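You operate a simulated robot arm through the tools that you are given. There is no shell and no other tool. Be economical: measure what you need, move in short steps, check, and stop when the job is done.

The job below is to be done with a simulated robot arm. You get a single attempt, and the scene is never put back.

JOB
Wipe the gantry's guide rail clean, then brush new grease on it.
Fine: use the grey cloth and the open blue tin; put cloth and brush back. Set down upright: round brush. A coat counts when it lies all over at full strength: go over it till it gets no stronger. What is to be rubbed or washed off counts as gone when no trace of it is left.
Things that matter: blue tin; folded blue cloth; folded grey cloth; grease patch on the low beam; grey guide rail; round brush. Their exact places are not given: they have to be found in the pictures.

The check looks at the end state, three seconds after you hand in, the way a careful person would. Anything else that was tipped, shoved, dropped, spilled or broken makes it a failure. Flat cloth is picked up by pressing the open fingertips on it (5 to 10 N) and closing them slowly along it; thin cloth reads only 2 to 8 mm in the jaws.

ROBOT AND FRAMES
A 7-joint arm with a two-finger gripper on a trunk, on a base that drives. Base frame: it is fixed to the floor where the robot stands at the start and does not move with it; the origin is under the middle of the robot, x ahead of it, y to its left, z up. Lengths are in mm, angles in degrees, forces in N, time in s.
With the tool pointing down near the work surface it reaches from about 280 to 720 mm from the robot's upright axis, wherever it stands. Its first joint turns from -166.0 to 166.0 degrees. Places, roughly: grease patch on the low beam [900, -200, 300]; grey guide rail [1400, -400, 1000]. Payload 2.94 kg.
The TCP is the grasp point between the finger pads, 30 mm short of the fingertips. In the tool frame z runs along the fingers and y along their closing line. The gripper opens to 138 mm. The gripper's body begins 109 mm behind the TCP.
Orientation is that of the tool frame in the base frame, as a unit quaternion [x, y, z, w]. With the fingers straight down and closing along the base's y, the tool's x points along the base's -x, its y along +y and its z along -z.

CONTROLS
- The arm moves only by the tool send_rows. Its argument "plan" is a list of rows, each an object of numbers (a shift or turn left out is 0, a gripper value left out holds the last): "tx", "ty", "tz": the shift along the tool's x, y, z in mm; "wx", "wy", "wz": the turn, a rotation vector about the tool's x, y, z in degrees; "hand": the finger opening in mm, from 0 to 138. In form: [{"tx": .., "ty": .., "tz": .., "wx": .., "wy": .., "wz": .., "hand": ..}, ...]. A call has 1 to 10 rows; each row shifts and turns the commanded pose from where the row before left it, along the tool's axes as they then stand. Each row takes 0.2 s and may step no farther than 50 mm and 8.6 degrees from the row before; otherwise, or with a gripper value out of range, the whole call is refused. A pose out of reach is approached as far as the arm can. The call stops where the force on the tool passes 40 N (or 10 N more than at its start, if that is more) or the arm is blocked; 0.2 s more then pass. The fingers move at their own pace and stop on an object; they squeeze with about 29 N. The grip force told is the motor's: it shows also when the fingers shut on nothing. Time passes only in rows, and 0.2 s behind the last, so rows that do not move let the fingers close. The reply holds the time, the measured pose of the TCP, the force on the tool along the base axes, the opening and the grip force, in the units named above and with some noise, with the torque about the TCP (base axes, N m) and any sound that the robot's microphone picked up, and new pictures: "views" is both (left out), scene, wrist or none.
- Cameras (640 x 400 px; columns grow to the right, rows downward): "scene" is now at [-3.5, 85.7, 1572.2]; the picture's right is [-0.55, -0.84, 0.00], its down [-0.39, 0.25, -0.89] and it looks along [0.74, -0.48, -0.46] (base axes); focal length 261 px, centre (320, 200). "wrist" rides on the gripper at [71, 19, -146] in the tool frame; the picture's right is [-0.26, 0.96, 0.00], its down [-0.85, -0.23, -0.48] and it looks along [-0.46, -0.12, 0.88] (tool axes); focal length 280 px, centre (320, 200).
- move_column(by): slides the trunk up (or, below 0, down) by that many mm; the arm and the scene camera ride with it, the base frame stays. It gives what a move gives, with no picture.
- steer(legs): drives the robot by 1 to 6 legs, each [ahead, left, turn to the left] in mm, mm and degrees, along the robot's own axes; the way and the turn of a leg run together, so that a leg with both is an arc; at most 1500 mm and 180 degrees a leg. The arm and the cameras ride along, it lands a little off, and it stops where it bumps. It gives what a move gives, and a new picture of the scene camera.
- turn_head(pan, tilt): turns the head with the scene camera to pan (to the left, within 86 degrees either way) and tilt (down, from -29 to 69), counted from straight ahead of the robot. It gives what a move gives, and a new picture of the scene camera.
- measure_at(camera, pixels): for up to 12 pixels [column, row] of the newest picture of that camera ("zoom" is the newest enlarged one), the place [x, y, z] in the base frame of the surface seen there, good to about 3 mm. No time passes.
- inspect(camera, box): a new picture of the part [left, top, right, bottom] of that camera's present view, enlarged. No time passes.
- finish_job(): hands the job in; it is judged then, once.

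Go step by step. Measure first, check grasps and placings, and put right what went wrong. The budget is 80 turns and 260 pictures, counting those below and the enlarged ones. Unless the task says otherwise, let go and move clear before handing in, and close with one line.

The tools are called as a command line: name --argument value ..., lists and objects as JSON in quotes. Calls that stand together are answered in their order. send_rows: Moves the arm, as the interface text tells. Its arguments: {"type":"object","properties":{"plan":{"type":"array","items":{"type":"object","properties":{"tx":{"type":"number"},"ty":{"type":"number"},"tz":{"type":"number"},"wx":{"type":"number"},"wy":{"type":"number"},"wz":{"type":"number"},"hand":{"type":"number"}}}},"views":{"type":"string","enum":["both","scene","wrist","none"]}},"required":["plan"]} The other tools are called the same way: move_column (by) slides the trunk up or down; steer (legs) drives the base; turn_head (pan, tilt) turns the head that bears the scene camera; measure_at (camera, pixels) gives the place of the surface under pixels of a picture; inspect (camera, box) takes an enlarged picture of a part of a camera's view; finish_job () hands the job in.

At the start:

```text
clock: 0.0
eef_pos: [354.9, -254.2, 1340.9]
ee_rot: [0.0, 1.0, 0.0, 0.0]
contact_force: [0.3, 0.4, -0.9]
moment: [-0.04, 0.01, 0.04]
grip_width: 137.8
grasp_force: 0.1
trunk travel left (down, up): [-400.0, 54.0]
robot x, y, heading: [2.9, 0.2, 0.1]
head pan, tilt: [-33.1, 27.6]
```

scene: 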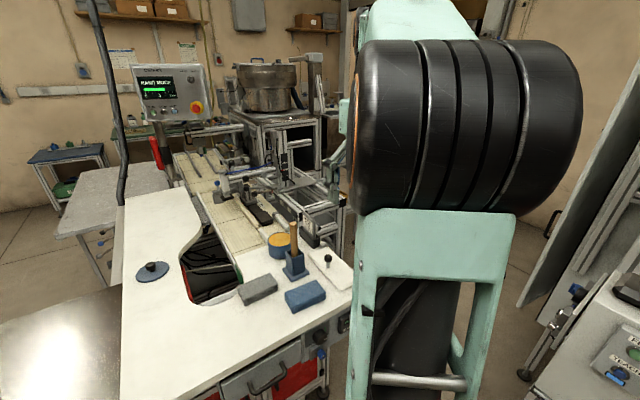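
wrist: 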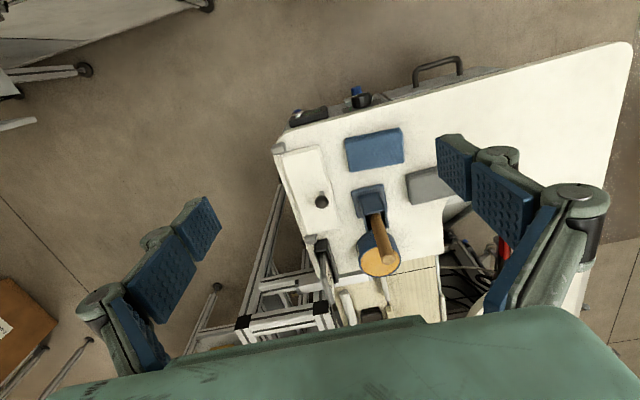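

The table shows a grey folded cloth near (258,289), a blue cloth at (305,295), a blue tin at (279,243) and a brush in a holder at (294,260). I'll enlarge and measure.

inspect --camera "scene" --box '[170, 130, 360, 320]'

measure_at --camera "scene" --pixels '[[258, 287], [305, 294], [279, 240], [293, 228], [295, 270], [328, 262], [242, 202], [225, 185], [290, 180], [300, 145], [340, 150], [150, 270]]'

inspect --camera "wrist" --box '[220, 110, 480, 370]'

```text
2.11 times, centred on (265, 225) of scene
```

zoom: 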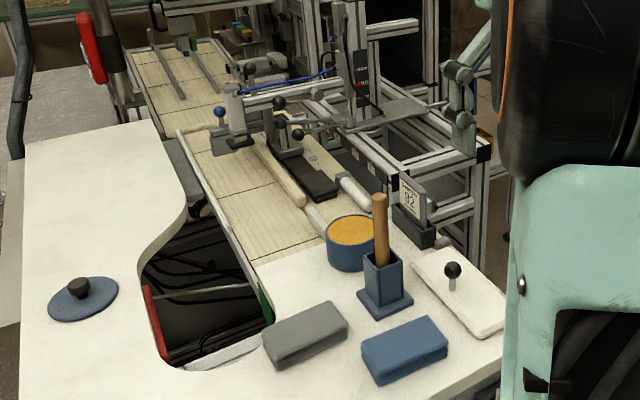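

```text
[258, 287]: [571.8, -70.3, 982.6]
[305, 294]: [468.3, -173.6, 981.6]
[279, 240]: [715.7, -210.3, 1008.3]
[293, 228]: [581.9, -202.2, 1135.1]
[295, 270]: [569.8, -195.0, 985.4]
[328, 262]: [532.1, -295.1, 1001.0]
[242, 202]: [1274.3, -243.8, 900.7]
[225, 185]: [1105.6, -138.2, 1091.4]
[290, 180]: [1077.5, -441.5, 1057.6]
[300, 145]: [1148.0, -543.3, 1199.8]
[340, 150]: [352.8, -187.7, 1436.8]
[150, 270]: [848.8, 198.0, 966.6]
```

```text
1.54 times, centred on (350, 240) of wrist
```

zoom: 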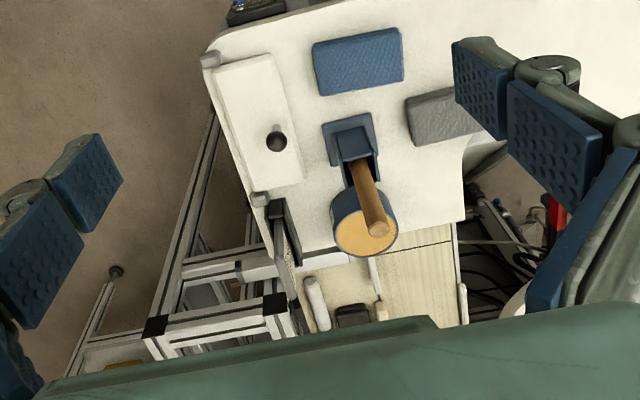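

The rail should project near (258,173). I'll zoom there.

inspect --camera "scene" --box '[205, 140, 345, 230]'

measure_at --camera "scene" --pixels '[[258, 173], [250, 175], [265, 170], [275, 185], [260, 180], [285, 165], [300, 190], [320, 175], [270, 195], [290, 150], [310, 183], [335, 190]]'

```text
4.44 times, centred on (275, 185) of scene
```

zoom: 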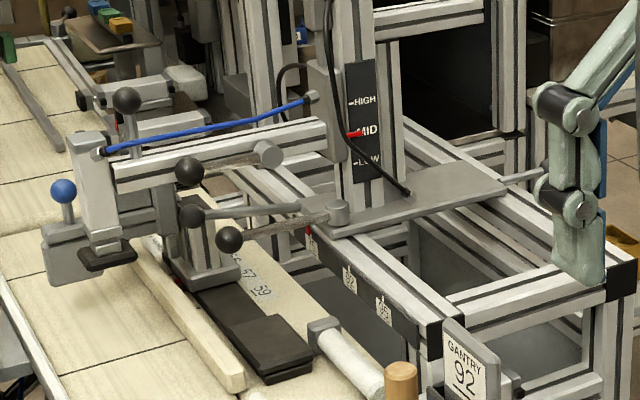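

```text
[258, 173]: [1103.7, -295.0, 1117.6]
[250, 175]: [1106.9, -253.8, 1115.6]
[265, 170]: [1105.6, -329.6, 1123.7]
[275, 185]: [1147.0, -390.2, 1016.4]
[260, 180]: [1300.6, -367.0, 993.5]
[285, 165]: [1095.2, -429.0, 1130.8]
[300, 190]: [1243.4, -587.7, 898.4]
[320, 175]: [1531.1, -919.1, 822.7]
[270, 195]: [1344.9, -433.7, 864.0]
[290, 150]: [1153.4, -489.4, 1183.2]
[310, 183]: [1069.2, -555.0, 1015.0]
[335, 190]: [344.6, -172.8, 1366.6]
```

I need a wider survey: heads left and right, to see floor space around the gantry.

turn_head --pan 10 --tilt 35

turn_head --pan -75 --tilt 30

```text
clock: 1.1
eef_pos: [354.1, -253.4, 1341.5]
ee_rot: [0.001, 1.0, 0.0, 0.0]
contact_force: [0.9, 0.5, 0.0]
moment: [-0.01, 0.03, -0.01]
grip_width: 137.9
grasp_force: 0.0
trunk travel left (down, up): [-400.0, 54.0]
robot x, y, heading: [1.7, 4.8, 0.2]
head pan, tilt: [10.0, 35.0]
```

scene: 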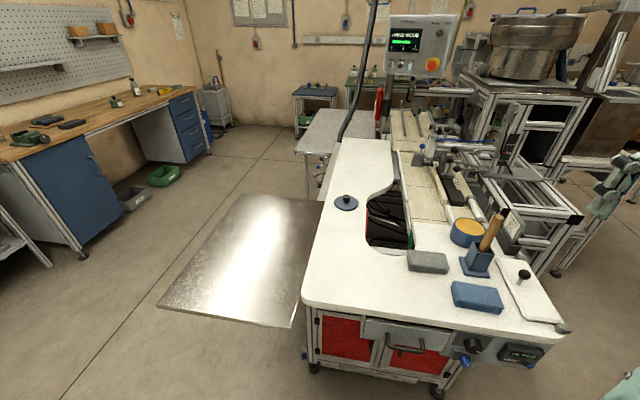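

```text
clock: 2.7
eef_pos: [354.8, -254.7, 1341.6]
ee_rot: [0.0, 1.0, 0.0, 0.0]
contact_force: [-1.0, -0.6, 0.4]
moment: [-0.01, 0.01, 0.0]
grip_width: 137.6
grasp_force: 0.2
trunk travel left (down, up): [-400.0, 54.0]
robot x, y, heading: [-0.5, -2.3, -0.2]
head pan, tilt: [-75.0, 30.0]
```

scene: 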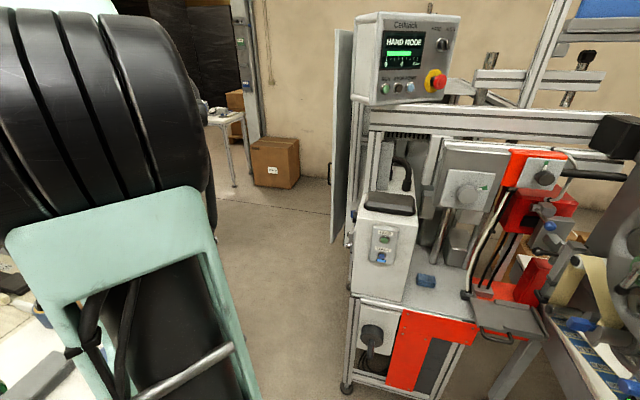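

measure_at --camera "scene" --pixels '[[345, 385], [350, 300], [335, 230], [275, 165], [360, 215], [290, 300], [20, 350], [5, 290], [230, 165], [240, 240]]'

turn_head --pan -15 --tilt 30

```text
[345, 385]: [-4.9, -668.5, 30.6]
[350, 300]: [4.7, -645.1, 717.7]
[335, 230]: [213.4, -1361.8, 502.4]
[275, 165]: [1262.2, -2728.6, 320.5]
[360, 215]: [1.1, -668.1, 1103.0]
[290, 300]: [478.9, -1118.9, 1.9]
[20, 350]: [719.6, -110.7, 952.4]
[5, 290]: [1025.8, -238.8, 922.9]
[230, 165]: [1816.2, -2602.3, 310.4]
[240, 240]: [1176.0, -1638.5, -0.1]
```

```text
clock: 4.0
eef_pos: [355.2, -254.3, 1341.2]
ee_rot: [-0.001, 1.0, 0.001, 0.0]
contact_force: [-0.5, 0.3, 0.8]
moment: [0.01, 0.01, -0.01]
grip_width: 137.9
grasp_force: 0.1
trunk travel left (down, up): [-400.0, 54.0]
robot x, y, heading: [-5.1, 2.5, 0.2]
head pan, tilt: [-15.0, 30.0]
```

scene: 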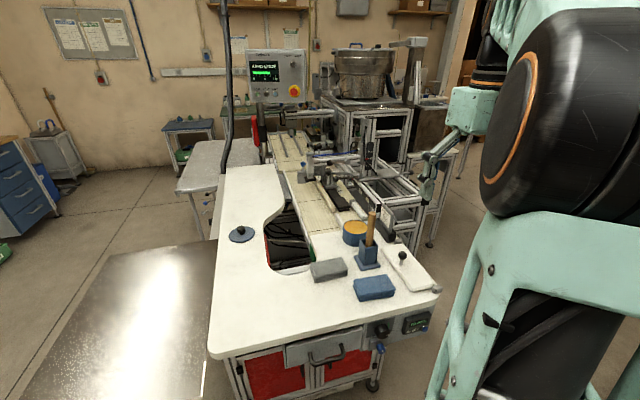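

measure_at --camera "scene" --pixels '[[214, 355], [438, 290], [225, 345], [120, 330], [205, 250], [210, 180], [430, 240], [386, 152], [362, 118], [418, 205], [372, 387], [345, 100]]'

inspect --camera "scene" --box '[270, 120, 450, 270]'

```text
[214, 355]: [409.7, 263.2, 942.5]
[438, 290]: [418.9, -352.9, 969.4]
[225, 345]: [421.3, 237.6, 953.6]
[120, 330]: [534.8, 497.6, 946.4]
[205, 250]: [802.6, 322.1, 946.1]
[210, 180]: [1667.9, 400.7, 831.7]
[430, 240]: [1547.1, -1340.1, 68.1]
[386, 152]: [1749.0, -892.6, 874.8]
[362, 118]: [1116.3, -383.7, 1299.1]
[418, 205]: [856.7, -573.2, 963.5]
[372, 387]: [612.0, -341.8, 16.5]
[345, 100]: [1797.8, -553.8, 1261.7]
```

```text
2.67 times, centred on (360, 195) of scene
```

zoom: 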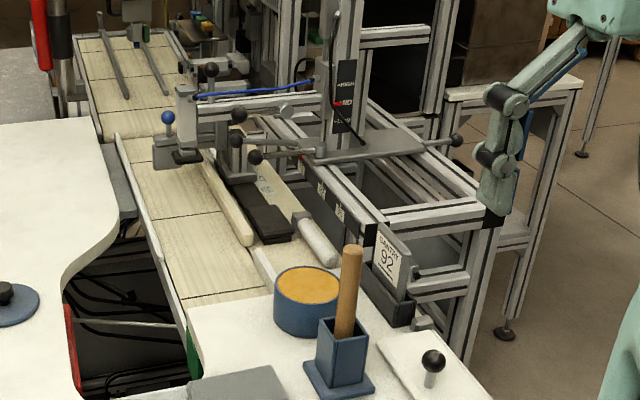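

turn_head --pan -50 --tilt 69

turn_head --pan 86 --tilt 60

```text
clock: 5.0
eef_pos: [355.0, -253.3, 1342.3]
ee_rot: [0.0, 1.0, 0.0, 0.0]
contact_force: [-0.4, 0.1, -0.4]
moment: [0.02, 0.01, 0.01]
grip_width: 137.9
grasp_force: 0.2
trunk travel left (down, up): [-400.0, 54.0]
robot x, y, heading: [0.5, 0.4, 0.0]
head pan, tilt: [-50.0, 68.8]
```

scene: 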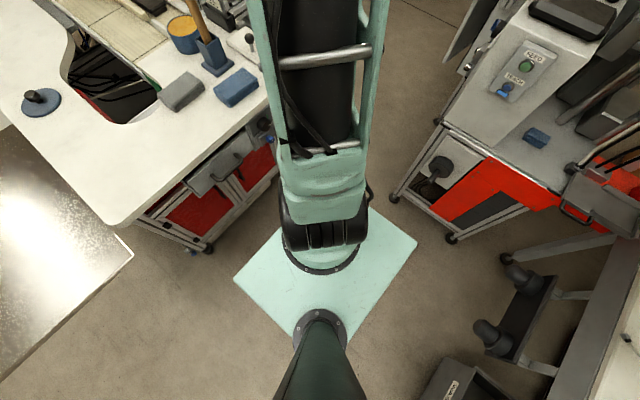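

```text
clock: 7.2
eef_pos: [354.8, -254.3, 1341.2]
ee_rot: [0.0, 1.0, 0.0, 0.0]
contact_force: [-0.5, 0.4, -0.5]
moment: [0.03, 0.02, -0.02]
grip_width: 138.2
grasp_force: 0.0
trunk travel left (down, up): [-400.0, 54.0]
robot x, y, heading: [3.7, 0.0, 0.1]
head pan, tilt: [85.9, 60.0]
```

scene: 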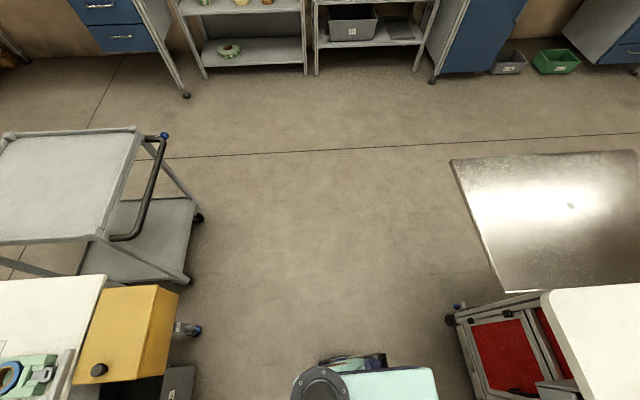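

turn_head --pan -50 --tilt 69

measure_at --camera "scene" --pixels '[[236, 278], [415, 243], [295, 330], [350, 335], [366, 198], [396, 197], [205, 247], [452, 236], [272, 182], [318, 315], [318, 265], [433, 130]]'

```text
clock: 9.4
eef_pos: [354.7, -254.0, 1341.3]
ee_rot: [0.0, 1.0, 0.0, 0.001]
contact_force: [-0.9, 0.0, 0.2]
moment: [0.02, 0.02, 0.02]
grip_width: 137.8
grasp_force: 0.1
trunk travel left (down, up): [-400.0, 54.0]
robot x, y, heading: [0.8, -1.9, 0.0]
head pan, tilt: [-50.0, 68.8]
```

scene: 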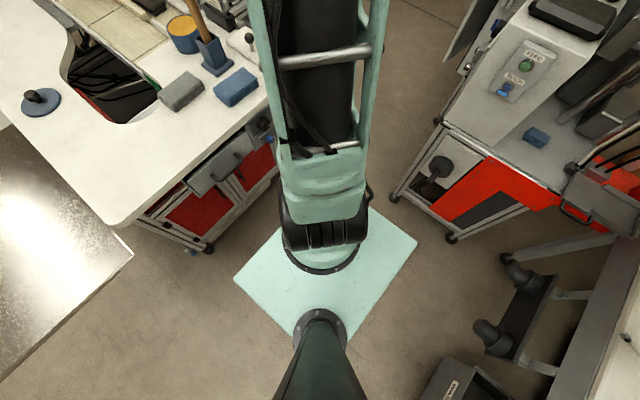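

```text
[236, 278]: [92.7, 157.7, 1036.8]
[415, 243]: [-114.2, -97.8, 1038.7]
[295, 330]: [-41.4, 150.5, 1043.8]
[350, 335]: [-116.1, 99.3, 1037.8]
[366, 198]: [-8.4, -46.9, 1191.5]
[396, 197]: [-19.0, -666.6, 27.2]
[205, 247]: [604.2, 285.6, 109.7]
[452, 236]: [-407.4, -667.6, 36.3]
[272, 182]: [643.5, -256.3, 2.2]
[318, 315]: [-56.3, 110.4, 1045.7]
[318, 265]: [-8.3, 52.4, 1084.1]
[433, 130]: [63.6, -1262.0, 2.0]
```

The trunk is about 200×320 mm and there's a corridor to the right of the table. I'll drive through it to the right side of the table and gantry to see the rail.

steer --legs '[[190, -150, 0], [20, -350, 0], [480, -320, 0]]'

turn_head --pan 45 --tilt 35

```text
clock: 14.0
eef_pos: [570.3, -703.4, 1341.2]
ee_rot: [0.001, 1.0, 0.0, 0.0]
contact_force: [0.4, -0.7, -0.8]
moment: [0.01, -0.01, -0.01]
grip_width: 138.2
grasp_force: 0.0
trunk travel left (down, up): [-400.0, 54.0]
robot x, y, heading: [215.4, -449.7, 0.4]
head pan, tilt: [-50.0, 68.8]
stopped in leg 2: the robot was blocked; the commanded pose is now the measured one
```

scene: 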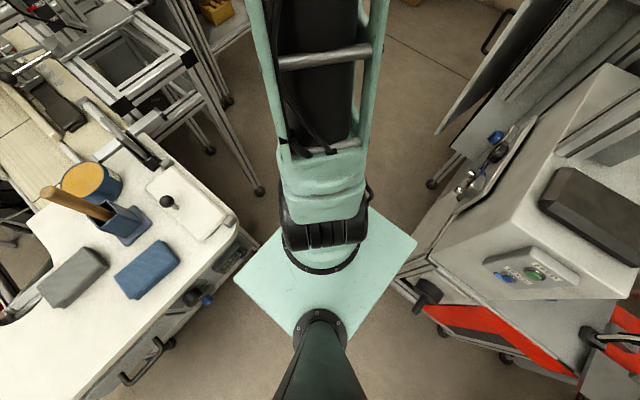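

```text
clock: 15.7
eef_pos: [571.0, -705.2, 1341.3]
ee_rot: [0.001, 1.0, 0.0, 0.001]
contact_force: [-0.8, 0.3, -0.1]
moment: [-0.02, -0.02, -0.03]
grip_width: 138.1
grasp_force: 0.0
trunk travel left (down, up): [-400.0, 54.0]
robot x, y, heading: [214.1, -448.6, 0.2]
head pan, tilt: [45.0, 35.0]
```

scene: 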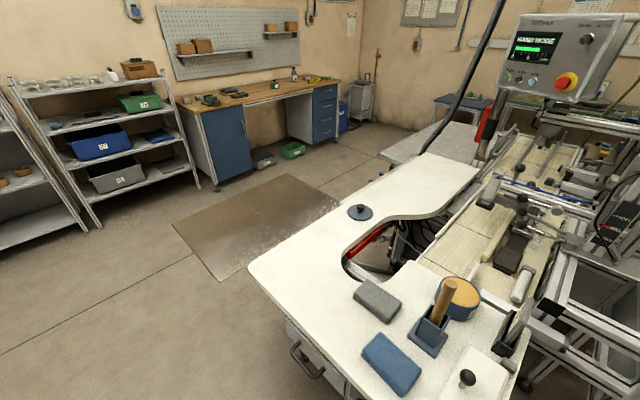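

The base bumped the machine corner, since its half-length exceeds about 210. I'll back off slightly, go a bit further forward, then slip past diagonally.

steer --legs '[[0, 20, 0], [65, 0, 0], [60, -120, 0], [330, -250, 0]]'

turn_head --pan 30 --tilt 35

```text
clock: 20.9
eef_pos: [985.2, -1054.0, 1342.4]
ee_rot: [0.002, 1.0, 0.001, 0.0]
contact_force: [-0.2, 0.9, 0.0]
moment: [-0.01, -0.01, -0.01]
grip_width: 137.8
grasp_force: 0.1
trunk travel left (down, up): [-400.0, 54.0]
robot x, y, heading: [632.2, -798.8, 0.1]
head pan, tilt: [45.0, 35.0]
heard: click, click
```

scene: 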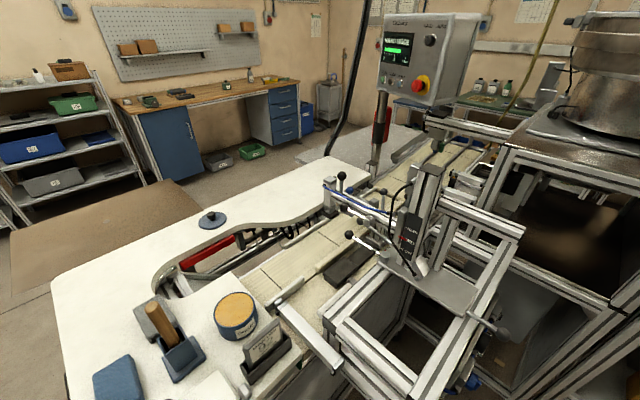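

```text
clock: 21.7
eef_pos: [986.3, -1053.3, 1342.4]
ee_rot: [0.001, 1.0, 0.0, 0.0]
contact_force: [-0.2, 0.3, 0.4]
moment: [0.02, 0.01, 0.01]
grip_width: 138.0
grasp_force: 0.0
trunk travel left (down, up): [-400.0, 54.0]
robot x, y, heading: [630.8, -801.5, 0.0]
head pan, tilt: [30.0, 35.0]
```

scene: 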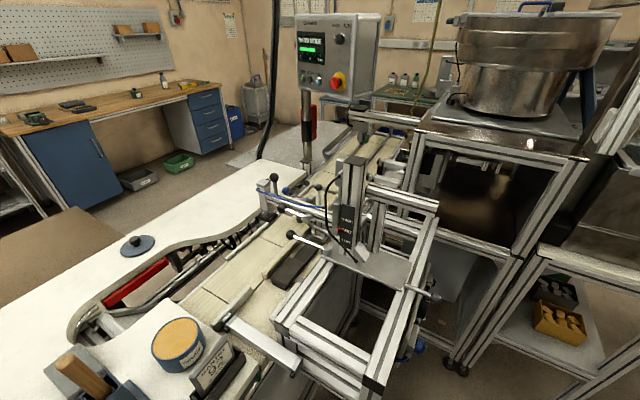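

Clear view of the gantry now. I'll enlarge it.

inspect --camera "scene" --box '[230, 150, 450, 390]'

measure_at --camera "scene" --pixels '[[340, 305], [300, 300], [330, 362], [385, 335], [405, 280], [425, 240], [400, 205], [320, 270], [375, 265], [350, 165], [300, 205], [270, 345]]'

inspect --camera "wrist" --box '[0, 0, 640, 400]'

```text
1.67 times, centred on (340, 270) of scene
```

zoom: 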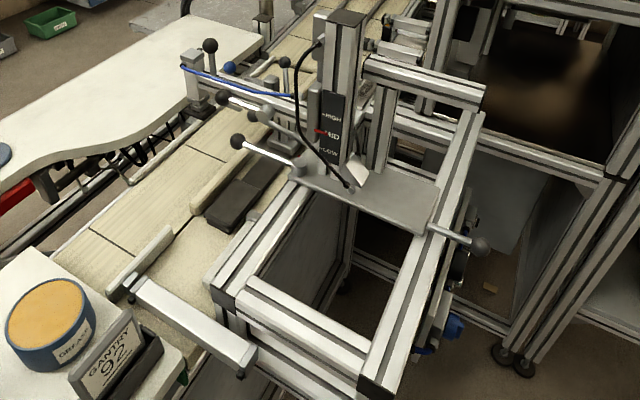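

```text
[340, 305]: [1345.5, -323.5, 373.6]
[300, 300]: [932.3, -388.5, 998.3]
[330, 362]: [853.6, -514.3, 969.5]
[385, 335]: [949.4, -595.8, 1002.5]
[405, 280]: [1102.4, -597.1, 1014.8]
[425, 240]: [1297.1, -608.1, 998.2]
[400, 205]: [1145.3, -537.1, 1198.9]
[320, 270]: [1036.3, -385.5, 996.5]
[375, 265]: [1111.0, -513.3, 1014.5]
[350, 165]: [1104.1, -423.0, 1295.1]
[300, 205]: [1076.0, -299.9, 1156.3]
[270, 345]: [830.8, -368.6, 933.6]
```

```text
1.00 times, centred on (320, 200) of wrist (not enlarged: the box is as wide or as high as the picture)
```

zoom: 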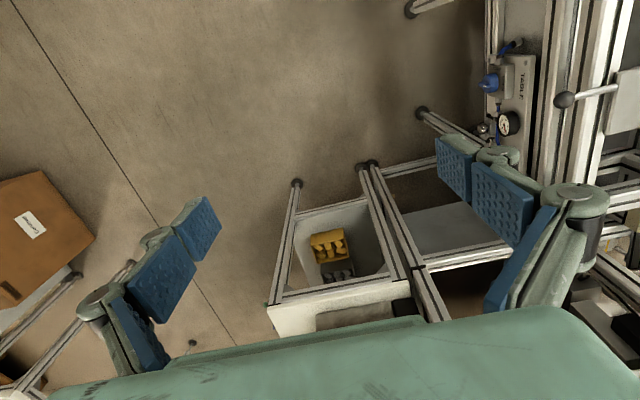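

steer --legs '[[0, -200, 0], [0, 0, 90], [0, -420, 0]]'

turn_head --pan -20 --tilt 40

```text
clock: 31.7
eef_pos: [1309.2, -645.3, 1341.0]
ee_rot: [-0.707, 0.708, 0.001, 0.0]
contact_force: [-0.7, -0.2, -0.7]
moment: [0.01, 0.02, 0.02]
grip_width: 137.9
grasp_force: 0.2
trunk travel left (down, up): [-400.0, 54.0]
robot x, y, heading: [1057.7, -1002.4, 89.9]
head pan, tilt: [30.0, 35.0]
```

scene: 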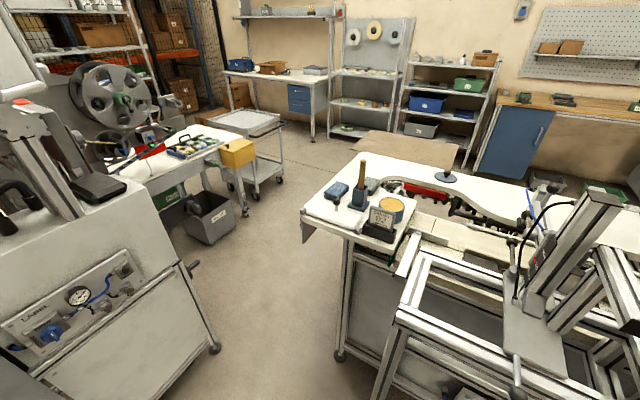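

```text
clock: 32.9
eef_pos: [1308.5, -644.5, 1342.5]
ee_rot: [-0.706, 0.708, 0.0, 0.0]
contact_force: [-0.3, -0.3, 0.2]
moment: [-0.01, -0.01, 0.04]
grip_width: 138.0
grasp_force: 0.1
trunk travel left (down, up): [-400.0, 54.0]
robot x, y, heading: [1050.8, -996.6, 90.0]
head pan, tilt: [-20.0, 40.0]
```

scene: 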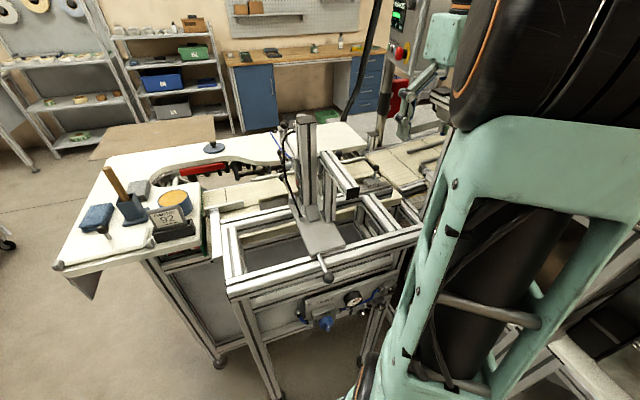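

inspect --camera "scene" --box '[200, 90, 440, 290]'

measure_at --camera "zoom" --pixels '[[250, 345], [480, 310], [120, 440], [400, 280], [560, 330], [440, 250]]'

inspect --camera "wrist" --box '[150, 0, 640, 320]'

```text
2.00 times, centred on (320, 190) of scene
```

zoom: 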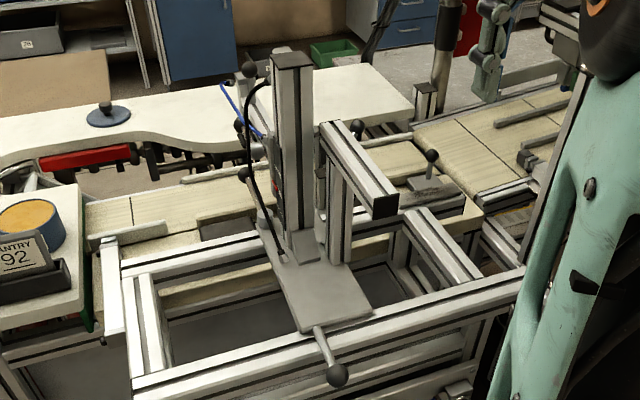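

```text
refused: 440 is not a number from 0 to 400
```

```text
1.25 times, centred on (395, 160) of wrist
```

zoom: 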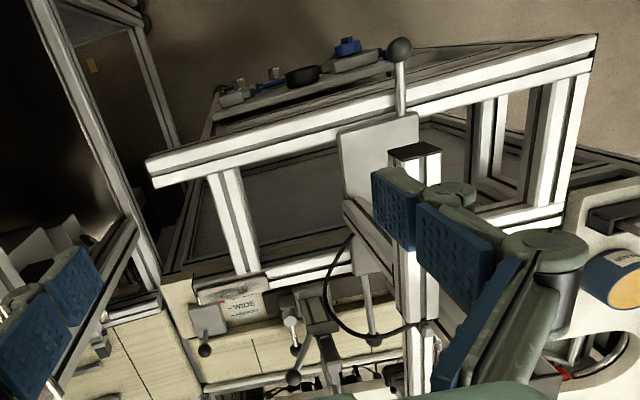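

A plate labelled "WIDE" with a smudge shows at wrist zoom (230,295). I'll look closer and measure.

measure_at --camera "zoom" --pixels '[[230, 293], [245, 310], [180, 295], [205, 320], [120, 360], [200, 375], [270, 265], [230, 220], [150, 180], [280, 350], [340, 215], [100, 320]]'

inspect --camera "wrist" --box '[230, 180, 450, 320]'

inspect --camera "scene" --box '[290, 140, 430, 240]'

```text
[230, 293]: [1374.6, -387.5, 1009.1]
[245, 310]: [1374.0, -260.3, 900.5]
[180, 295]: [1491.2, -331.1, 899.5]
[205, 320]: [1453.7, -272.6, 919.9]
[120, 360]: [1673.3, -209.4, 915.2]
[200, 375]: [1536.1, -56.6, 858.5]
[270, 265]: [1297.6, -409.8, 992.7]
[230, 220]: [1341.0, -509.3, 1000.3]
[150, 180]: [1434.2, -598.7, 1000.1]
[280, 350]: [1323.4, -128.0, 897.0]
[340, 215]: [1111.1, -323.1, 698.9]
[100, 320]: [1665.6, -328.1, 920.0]
```

```text
2.86 times, centred on (340, 250) of wrist
```

zoom: 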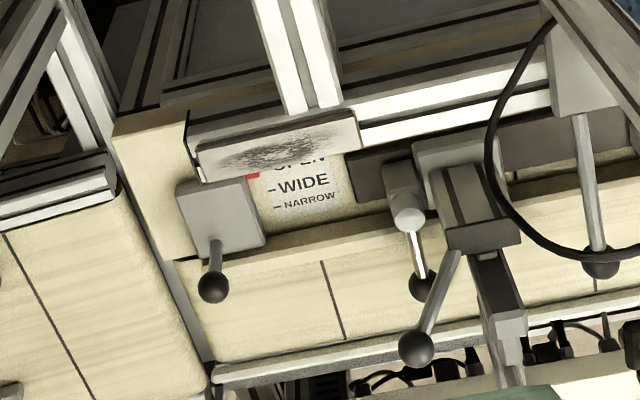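

```text
4.00 times, centred on (360, 190) of scene
```

zoom: 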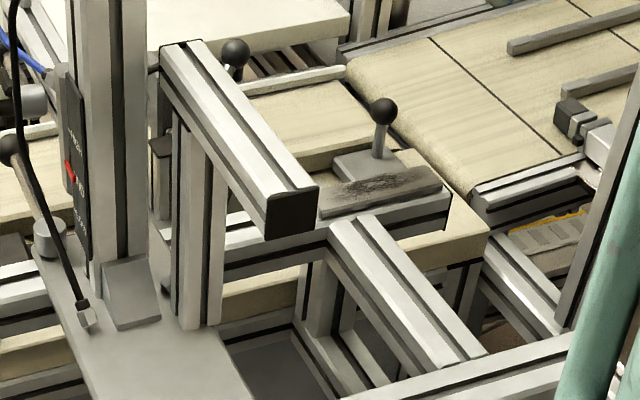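

The guide rail is the short grey plate with black scribble at about (1375,-388,1009). Measuring its extents.

measure_at --camera "zoom" --pixels '[[325, 208], [324, 188], [435, 184], [412, 167], [380, 188], [340, 198], [420, 178], [370, 150], [384, 105], [290, 180], [290, 205], [300, 110]]'

inspect --camera "scene" --box '[355, 165, 415, 205]'

inspect --camera "wrist" --box '[290, 210, 370, 260]'

measure_at --camera "wrist" --pixels '[[299, 234], [351, 219], [300, 241], [353, 229], [312, 233], [338, 226], [325, 230], [310, 260], [303, 278], [295, 225], [360, 222], [352, 245]]'

```text
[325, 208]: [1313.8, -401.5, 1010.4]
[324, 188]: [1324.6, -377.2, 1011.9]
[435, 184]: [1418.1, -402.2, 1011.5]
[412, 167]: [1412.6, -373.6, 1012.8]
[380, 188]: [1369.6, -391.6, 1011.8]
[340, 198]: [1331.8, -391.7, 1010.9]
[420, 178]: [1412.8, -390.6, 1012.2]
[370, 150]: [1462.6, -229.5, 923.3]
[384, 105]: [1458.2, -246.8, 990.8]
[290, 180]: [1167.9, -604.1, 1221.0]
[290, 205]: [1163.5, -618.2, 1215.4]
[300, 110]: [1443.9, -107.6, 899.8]
```

```text
10.00 times, centred on (385, 185) of scene
```

zoom: 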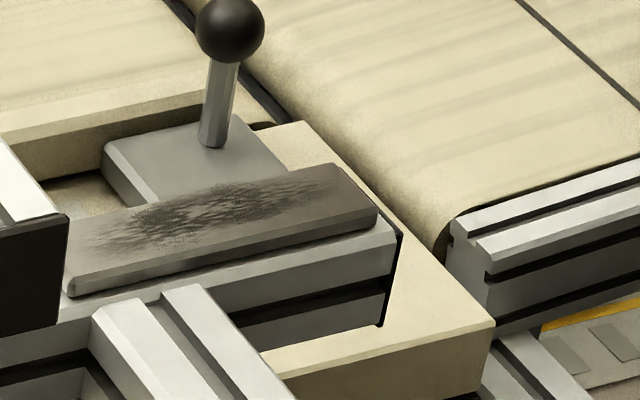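

```text
8.00 times, centred on (330, 235) of wrist
```

zoom: 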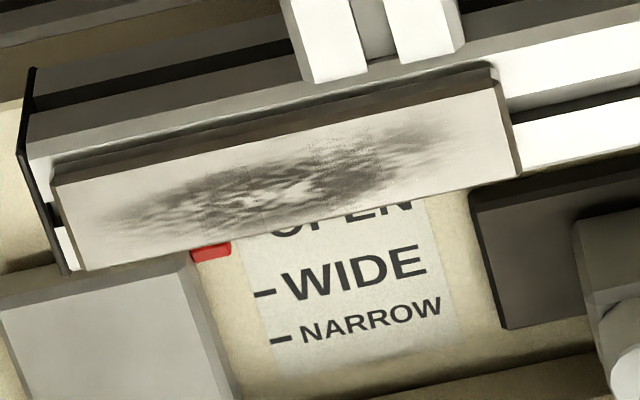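

```text
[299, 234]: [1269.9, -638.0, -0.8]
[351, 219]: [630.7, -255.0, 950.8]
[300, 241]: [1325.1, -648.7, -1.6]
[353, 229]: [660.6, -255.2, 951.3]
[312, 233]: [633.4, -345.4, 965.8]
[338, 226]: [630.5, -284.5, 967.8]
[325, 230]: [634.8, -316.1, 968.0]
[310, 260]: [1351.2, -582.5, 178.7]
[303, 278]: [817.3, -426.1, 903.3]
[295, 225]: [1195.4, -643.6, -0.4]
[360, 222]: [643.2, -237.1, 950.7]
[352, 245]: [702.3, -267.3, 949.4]
```

The rail's top face spans about x 1308–1428, y −404…−372 and z 1011. Now I'll drive to a station on the table's right side near the cloth.

steer --legs '[[0, 445, 0], [270, 0, 0]]'

turn_head --pan 0 --tilt 50

```text
clock: 38.9
eef_pos: [860.6, -402.4, 1341.2]
ee_rot: [-0.703, 0.711, 0.0, 0.0]
contact_force: [0.2, 0.4, -0.4]
moment: [-0.02, 0.07, -0.01]
grip_width: 138.1
grasp_force: 0.1
trunk travel left (down, up): [-400.0, 54.0]
robot x, y, heading: [603.7, -753.2, 89.3]
head pan, tilt: [-20.0, 40.0]
stopped in leg 2: the robot was blocked; the commanded pose is now the measured one
```

scene: 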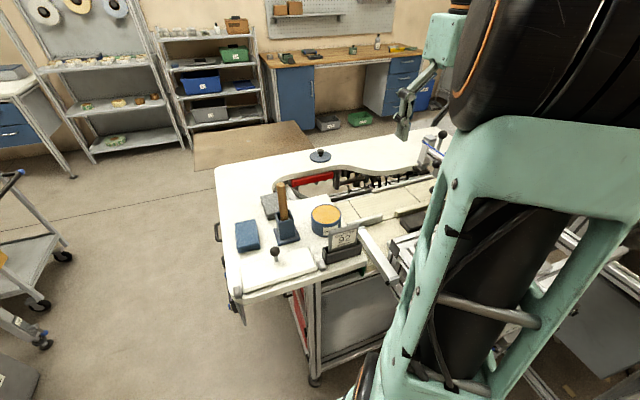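

```text
clock: 39.7
eef_pos: [861.1, -403.2, 1342.0]
ee_rot: [-0.703, 0.711, 0.0, 0.0]
contact_force: [-0.6, 0.5, -0.9]
moment: [0.0, 0.0, -0.06]
grip_width: 138.0
grasp_force: 0.0
trunk travel left (down, up): [-400.0, 54.0]
robot x, y, heading: [602.4, -754.7, 89.6]
head pan, tilt: [0.0, 50.0]
```

scene: 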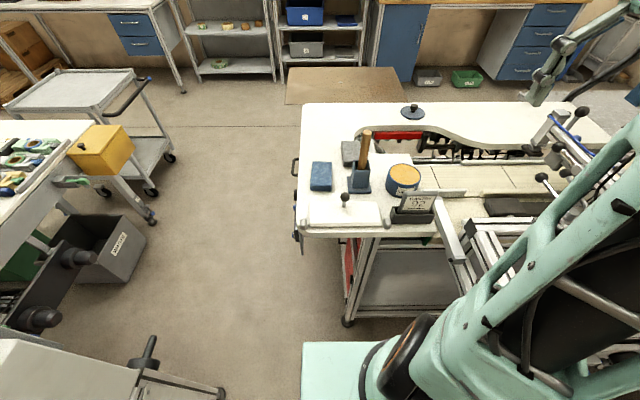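

steer --legs '[[-15, 60, 0.5], [50, 0, 0]]'

inspect --camera "scene" --box '[280, 80, 480, 260]'

```text
clock: 41.4
eef_pos: [798.2, -364.4, 1342.6]
ee_rot: [-0.706, 0.708, 0.001, 0.0]
contact_force: [0.1, 0.5, 0.9]
moment: [-0.03, 0.02, 0.03]
grip_width: 137.9
grasp_force: 0.0
trunk travel left (down, up): [-400.0, 54.0]
robot x, y, heading: [543.4, -717.8, 89.7]
head pan, tilt: [0.0, 50.0]
```

scene: 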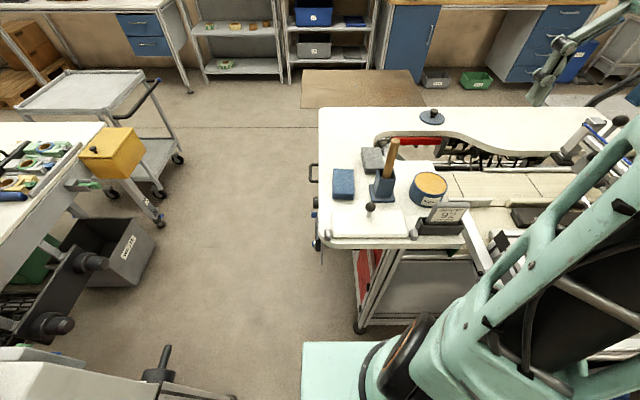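

```text
2.22 times, centred on (380, 170) of scene
```

zoom: 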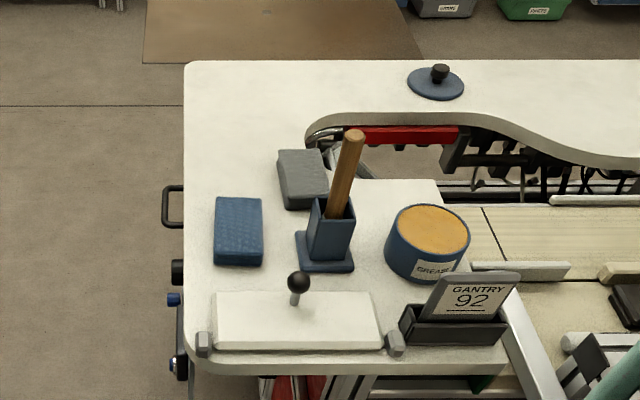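

Good spot. I'll measure the cloth, brush, holder and tin.

measure_at --camera "zoom" --pixels '[[279, 152], [318, 150], [328, 195], [288, 207], [302, 175], [355, 134], [335, 210], [342, 170], [312, 200], [348, 222], [318, 222], [275, 200]]'

measure_at --camera "zoom" --pixels '[[427, 230], [390, 230], [466, 230], [427, 208], [427, 252], [300, 260], [350, 260], [305, 235], [298, 275], [475, 280], [275, 160], [240, 230]]'

```text
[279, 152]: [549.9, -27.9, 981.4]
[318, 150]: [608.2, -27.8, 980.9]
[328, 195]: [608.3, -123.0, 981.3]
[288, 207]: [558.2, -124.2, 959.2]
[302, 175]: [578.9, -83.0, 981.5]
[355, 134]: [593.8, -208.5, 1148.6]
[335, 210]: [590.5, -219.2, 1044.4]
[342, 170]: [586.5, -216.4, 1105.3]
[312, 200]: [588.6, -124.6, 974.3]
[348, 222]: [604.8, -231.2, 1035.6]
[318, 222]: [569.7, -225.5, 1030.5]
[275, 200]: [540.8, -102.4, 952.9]
```

```text
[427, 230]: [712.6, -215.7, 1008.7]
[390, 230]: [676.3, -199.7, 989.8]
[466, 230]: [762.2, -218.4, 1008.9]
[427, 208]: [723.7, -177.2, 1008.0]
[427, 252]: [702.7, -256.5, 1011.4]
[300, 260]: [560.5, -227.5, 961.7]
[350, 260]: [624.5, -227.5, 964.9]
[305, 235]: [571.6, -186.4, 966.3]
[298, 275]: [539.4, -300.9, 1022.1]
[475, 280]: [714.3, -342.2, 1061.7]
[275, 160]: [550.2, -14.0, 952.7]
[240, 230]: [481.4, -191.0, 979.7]
```

Cloth is 58 × 96 × 29 mm, centred at (579,−76), top z 981; the brush handle top is at (592,−208,1150). The fingers already close along x, so I'll go over the cloth.

send_rows --plan '[{"tx": -37, "ty": 27.4}, {"tx": -37, "ty": 27.4}, {"tx": -37, "ty": 27.4}, {"tx": -37, "ty": 27.4}, {"tx": -37, "ty": 27.4}, {"tx": -37, "ty": 27.4}, {"tx": -37, "ty": 27.4}, {"tx": -37, "ty": 27.4}, {"tz": 50}, {"tz": 50}]'

```text
clock: 43.6
eef_pos: [613.7, -125.2, 1230.4]
ee_rot: [-0.706, 0.708, 0.001, 0.001]
contact_force: [0.4, 0.1, -0.1]
moment: [-0.01, -0.03, 0.0]
grip_width: 137.9
grasp_force: 0.0
out of reach, approached as far as the arm can: row 7, 8
trunk travel left (down, up): [-400.0, 54.0]
robot x, y, heading: [541.1, -720.3, 89.7]
head pan, tilt: [0.0, 50.0]
```

scene: 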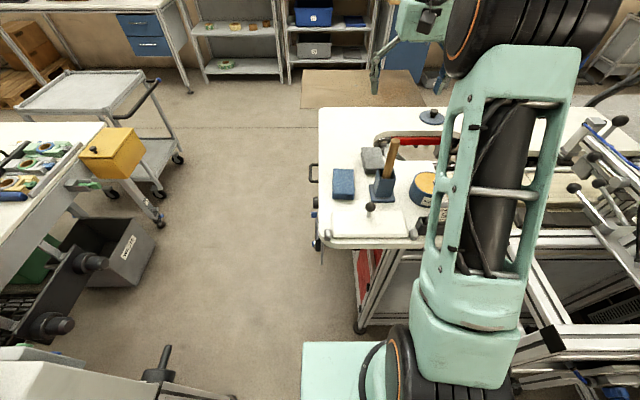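
wrist: 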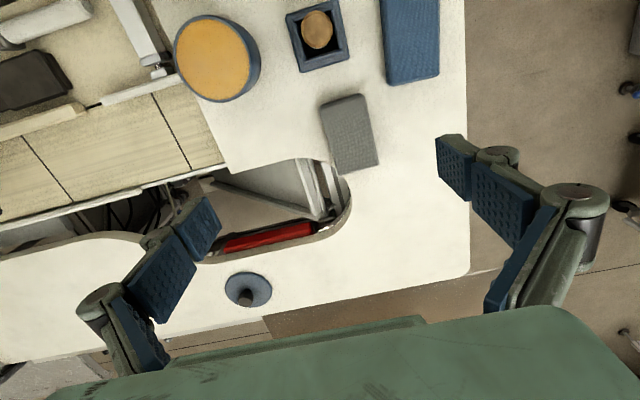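

At that height it was at the reach limit; lower it reaches farther. I'll descend and correct.

send_rows --plan '[{"tz": 50}, {"tz": 50}, {"tz": 30, "tx": -15, "ty": 12}, {"tx": -20, "ty": 12}, {"tx": -20, "ty": 11}, {}]'

```text
clock: 45.0
eef_pos: [577.9, -69.7, 1103.5]
ee_rot: [-0.706, 0.709, 0.0, 0.0]
contact_force: [0.6, 0.4, -0.8]
moment: [-0.02, 0.02, 0.01]
grip_width: 138.1
grasp_force: 0.0
trunk travel left (down, up): [-400.0, 54.0]
robot x, y, heading: [543.7, -722.2, 90.0]
head pan, tilt: [0.0, 50.0]
```

scene: 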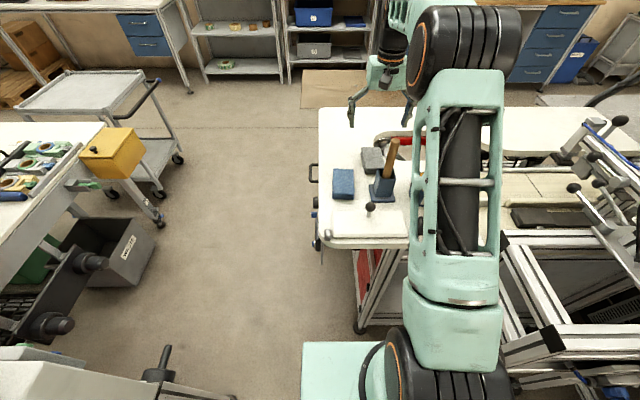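
wrist: 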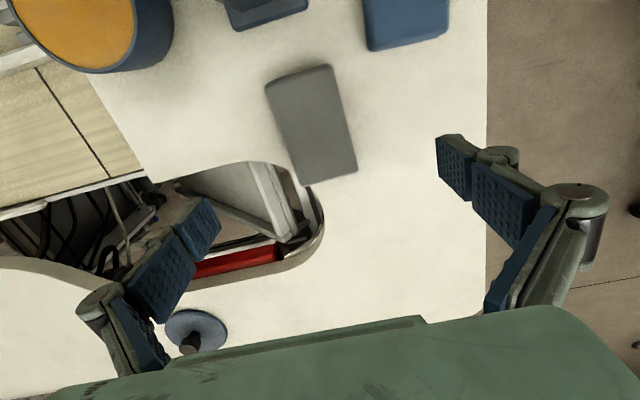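

Over the cloth. I'll descend to TCP z≈992 (fingertips ~10 mm above the table), then close.

send_rows --plan '[{"tz": 40}, {"tz": 40}, {"tz": 31}, {"hand": 50}, {"hand": 0}, {}, {}, {}, {}]'

```text
clock: 47.0
eef_pos: [578.6, -69.2, 991.9]
ee_rot: [-0.706, 0.708, -0.001, -0.001]
contact_force: [0.8, -0.3, 0.9]
moment: [-0.03, 0.0, 0.02]
grip_width: 64.1
grasp_force: 28.3
trunk travel left (down, up): [-400.0, 54.0]
robot x, y, heading: [540.4, -717.1, 90.1]
head pan, tilt: [0.0, 50.0]
```

scene: 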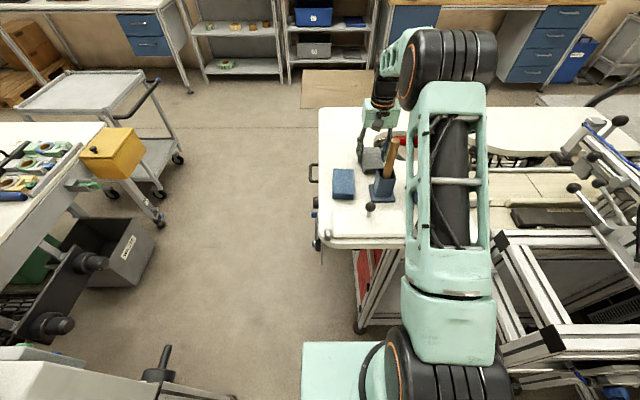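
wrist: 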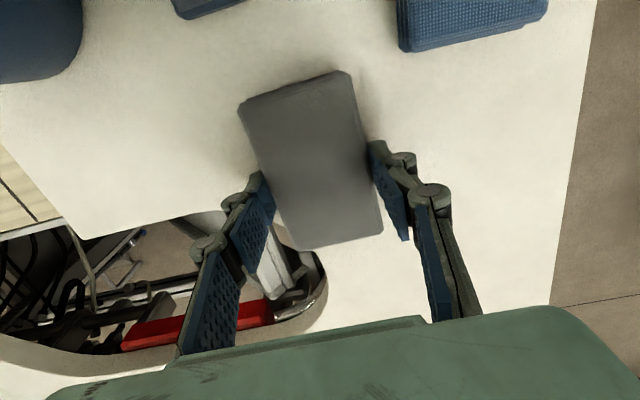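

The jaws hold the cloth at 64 mm. I'll lift it and ease back, staying clear of the brush top (1150).

send_rows --plan '[{"tz": -20}, {"tz": -45}, {"tz": -45}, {"tz": -45, "tx": 10}, {"tz": -45, "tx": 20}, {"tz": -48, "tx": 15}, {}]'

```text
refused: row 6 steps farther than a row can; nothing moved
```

send_rows --plan '[{"tz": -20}, {"tz": -45}, {"tz": -45}, {"tz": -45, "tx": 10}, {"tz": -45, "tx": 20}, {"tz": -45, "tx": 15}, {}]'

```text
clock: 48.6
eef_pos: [577.5, -114.5, 1237.3]
ee_rot: [-0.706, 0.708, 0.0, 0.0]
contact_force: [0.2, 0.0, 0.5]
moment: [-0.02, 0.0, 0.03]
grip_width: 64.1
grasp_force: 29.1
trunk travel left (down, up): [-400.0, 54.0]
robot x, y, heading: [542.6, -721.8, 89.7]
head pan, tilt: [0.0, 50.0]
```

scene: 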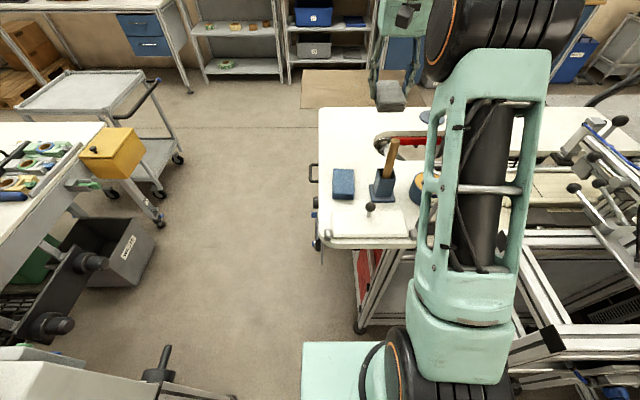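
wrist: 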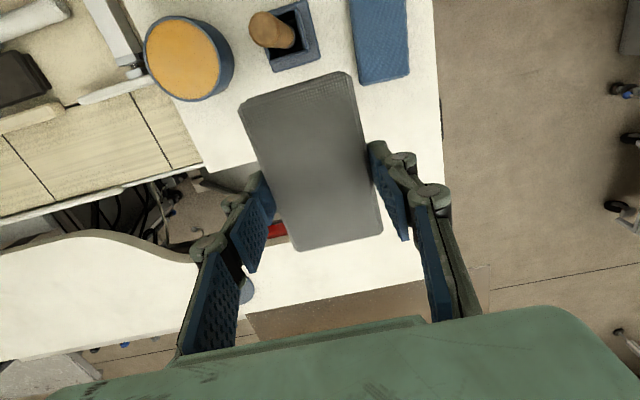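

Cloth is held firmly. I'll retract the arm, back up and drive alongside the gantry.

send_rows --plan '[{"tz": -40, "tx": 30}, {"tz": -40, "tx": 30}, {"tx": 50}, {"tx": 50}, {"tx": 50}, {"tx": 35}]' --views "none"

steer --legs '[[-280, 0, 0], [0, -590, 0], [70, 0, 0]]'

turn_head --pan -20 --tilt 40

```text
clock: 50.0
eef_pos: [578.0, -352.9, 1297.2]
ee_rot: [-0.704, 0.709, -0.02, -0.023]
contact_force: [-0.3, 1.1, -1.0]
moment: [0.02, -0.04, 0.02]
grip_width: 64.0
grasp_force: 28.7
trunk travel left (down, up): [-400.0, 54.0]
robot x, y, heading: [545.7, -719.1, 89.6]
head pan, tilt: [0.0, 50.0]
```

```text
clock: 57.8
eef_pos: [1162.3, -568.6, 1310.5]
ee_rot: [-0.705, 0.709, -0.008, -0.009]
contact_force: [-0.3, 0.9, -0.4]
moment: [-0.06, -0.02, 0.02]
grip_width: 63.6
grasp_force: 29.4
trunk travel left (down, up): [-400.0, 54.0]
robot x, y, heading: [1127.5, -933.8, 89.8]
head pan, tilt: [0.0, 50.0]
```

scene: 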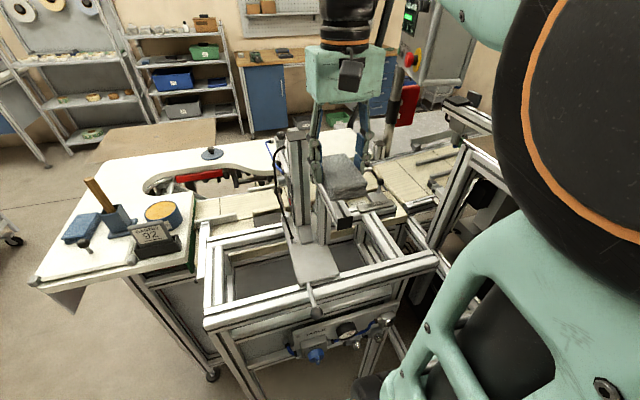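

```text
clock: 58.6
eef_pos: [1162.7, -569.7, 1309.2]
ee_rot: [-0.705, 0.709, -0.007, -0.008]
contact_force: [0.3, 0.1, 0.4]
moment: [-0.02, 0.0, -0.01]
grip_width: 64.1
grasp_force: 28.7
trunk travel left (down, up): [-400.0, 54.0]
robot x, y, heading: [1134.7, -932.5, 89.8]
head pan, tilt: [-20.0, 40.0]
```

scene: 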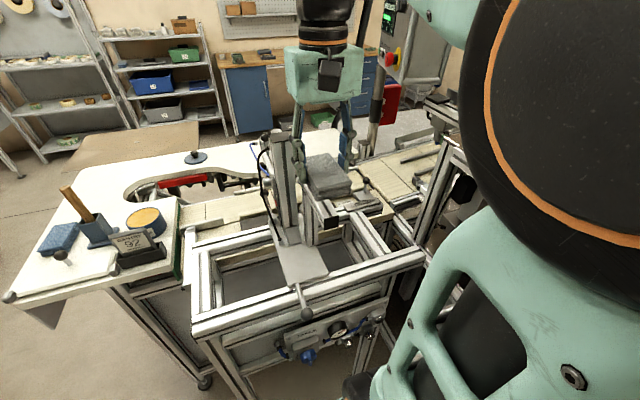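

Now at (1133,−933). I'll move the cloth +x clear of the post, then over the rail.

send_rows --plan '[{"ty": -50}, {"ty": -50}, {"ty": -50}, {"ty": -50}, {"tz": 30, "tx": -30}, {"tx": -40, "tz": 20}, {"tx": -40, "tz": 20}, {"tx": -40, "tz": 20}, {"tx": -33, "tz": 30}, {}]'

```text
clock: 60.8
eef_pos: [1363.7, -391.8, 1185.0]
ee_rot: [-0.706, 0.708, -0.008, -0.008]
contact_force: [0.1, 0.3, 0.0]
moment: [0.02, -0.02, 0.04]
grip_width: 63.6
grasp_force: 28.8
trunk travel left (down, up): [-400.0, 54.0]
robot x, y, heading: [1130.1, -930.8, 89.8]
head pan, tilt: [-20.0, 40.0]
```

scene: 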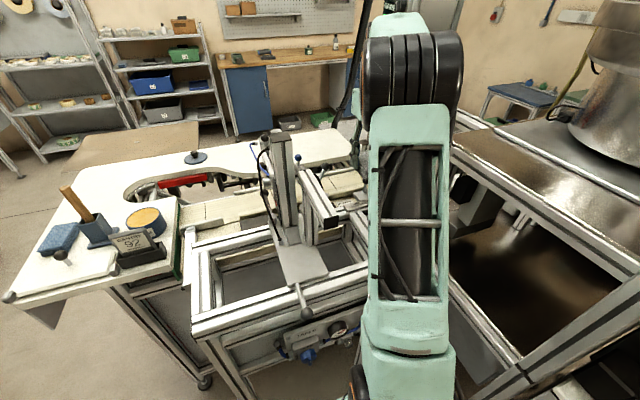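
wrist: 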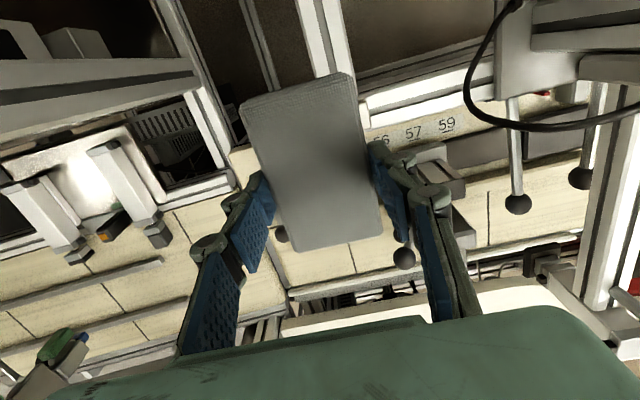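

Cloth is over the rail. I'll level the 1.3° tilt, descend to just above contact, and step down gently.

send_rows --plan '[{"tz": 45, "wy": -1.3}, {"tz": 45}, {"tz": 37}, {"tz": 2}, {"tz": 2}, {"tz": 2}, {}]'

```text
clock: 62.4
eef_pos: [1363.9, -391.9, 1052.2]
ee_rot: [-0.705, 0.709, 0.0, -0.001]
contact_force: [0.3, -0.1, 0.0]
moment: [-0.04, 0.02, 0.0]
grip_width: 63.8
grasp_force: 29.1
trunk travel left (down, up): [-400.0, 54.0]
robot x, y, heading: [1131.1, -935.5, 90.0]
head pan, tilt: [-20.0, 40.0]
```

scene: 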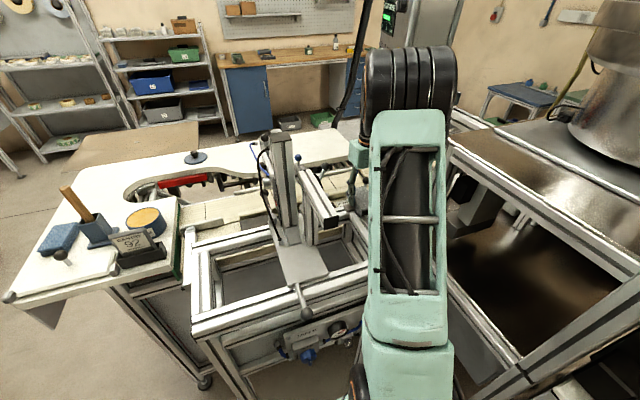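
wrist: 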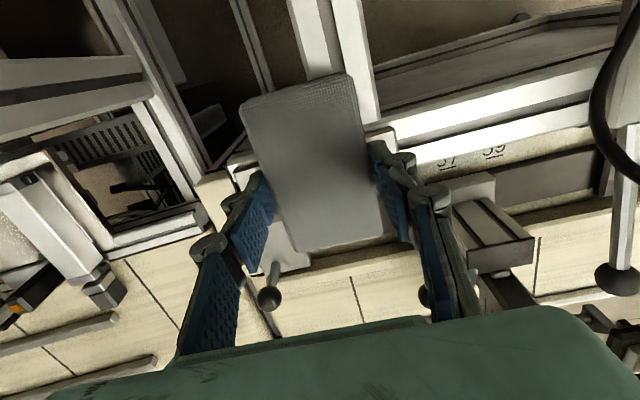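

send_rows --plan '[{"tz": 1}, {"tz": 1}, {"tz": 1}, {"tz": 1}, {}]' --views "none"

```text
clock: 63.6
eef_pos: [1363.3, -392.4, 1050.8]
ee_rot: [-0.706, 0.708, 0.0, 0.001]
contact_force: [0.1, 1.6, 9.3]
moment: [0.04, 0.01, 0.0]
grip_width: 63.7
grasp_force: 28.8
trunk travel left (down, up): [-400.0, 54.0]
robot x, y, heading: [1131.0, -934.7, 89.6]
head pan, tilt: [-20.0, 40.0]
```

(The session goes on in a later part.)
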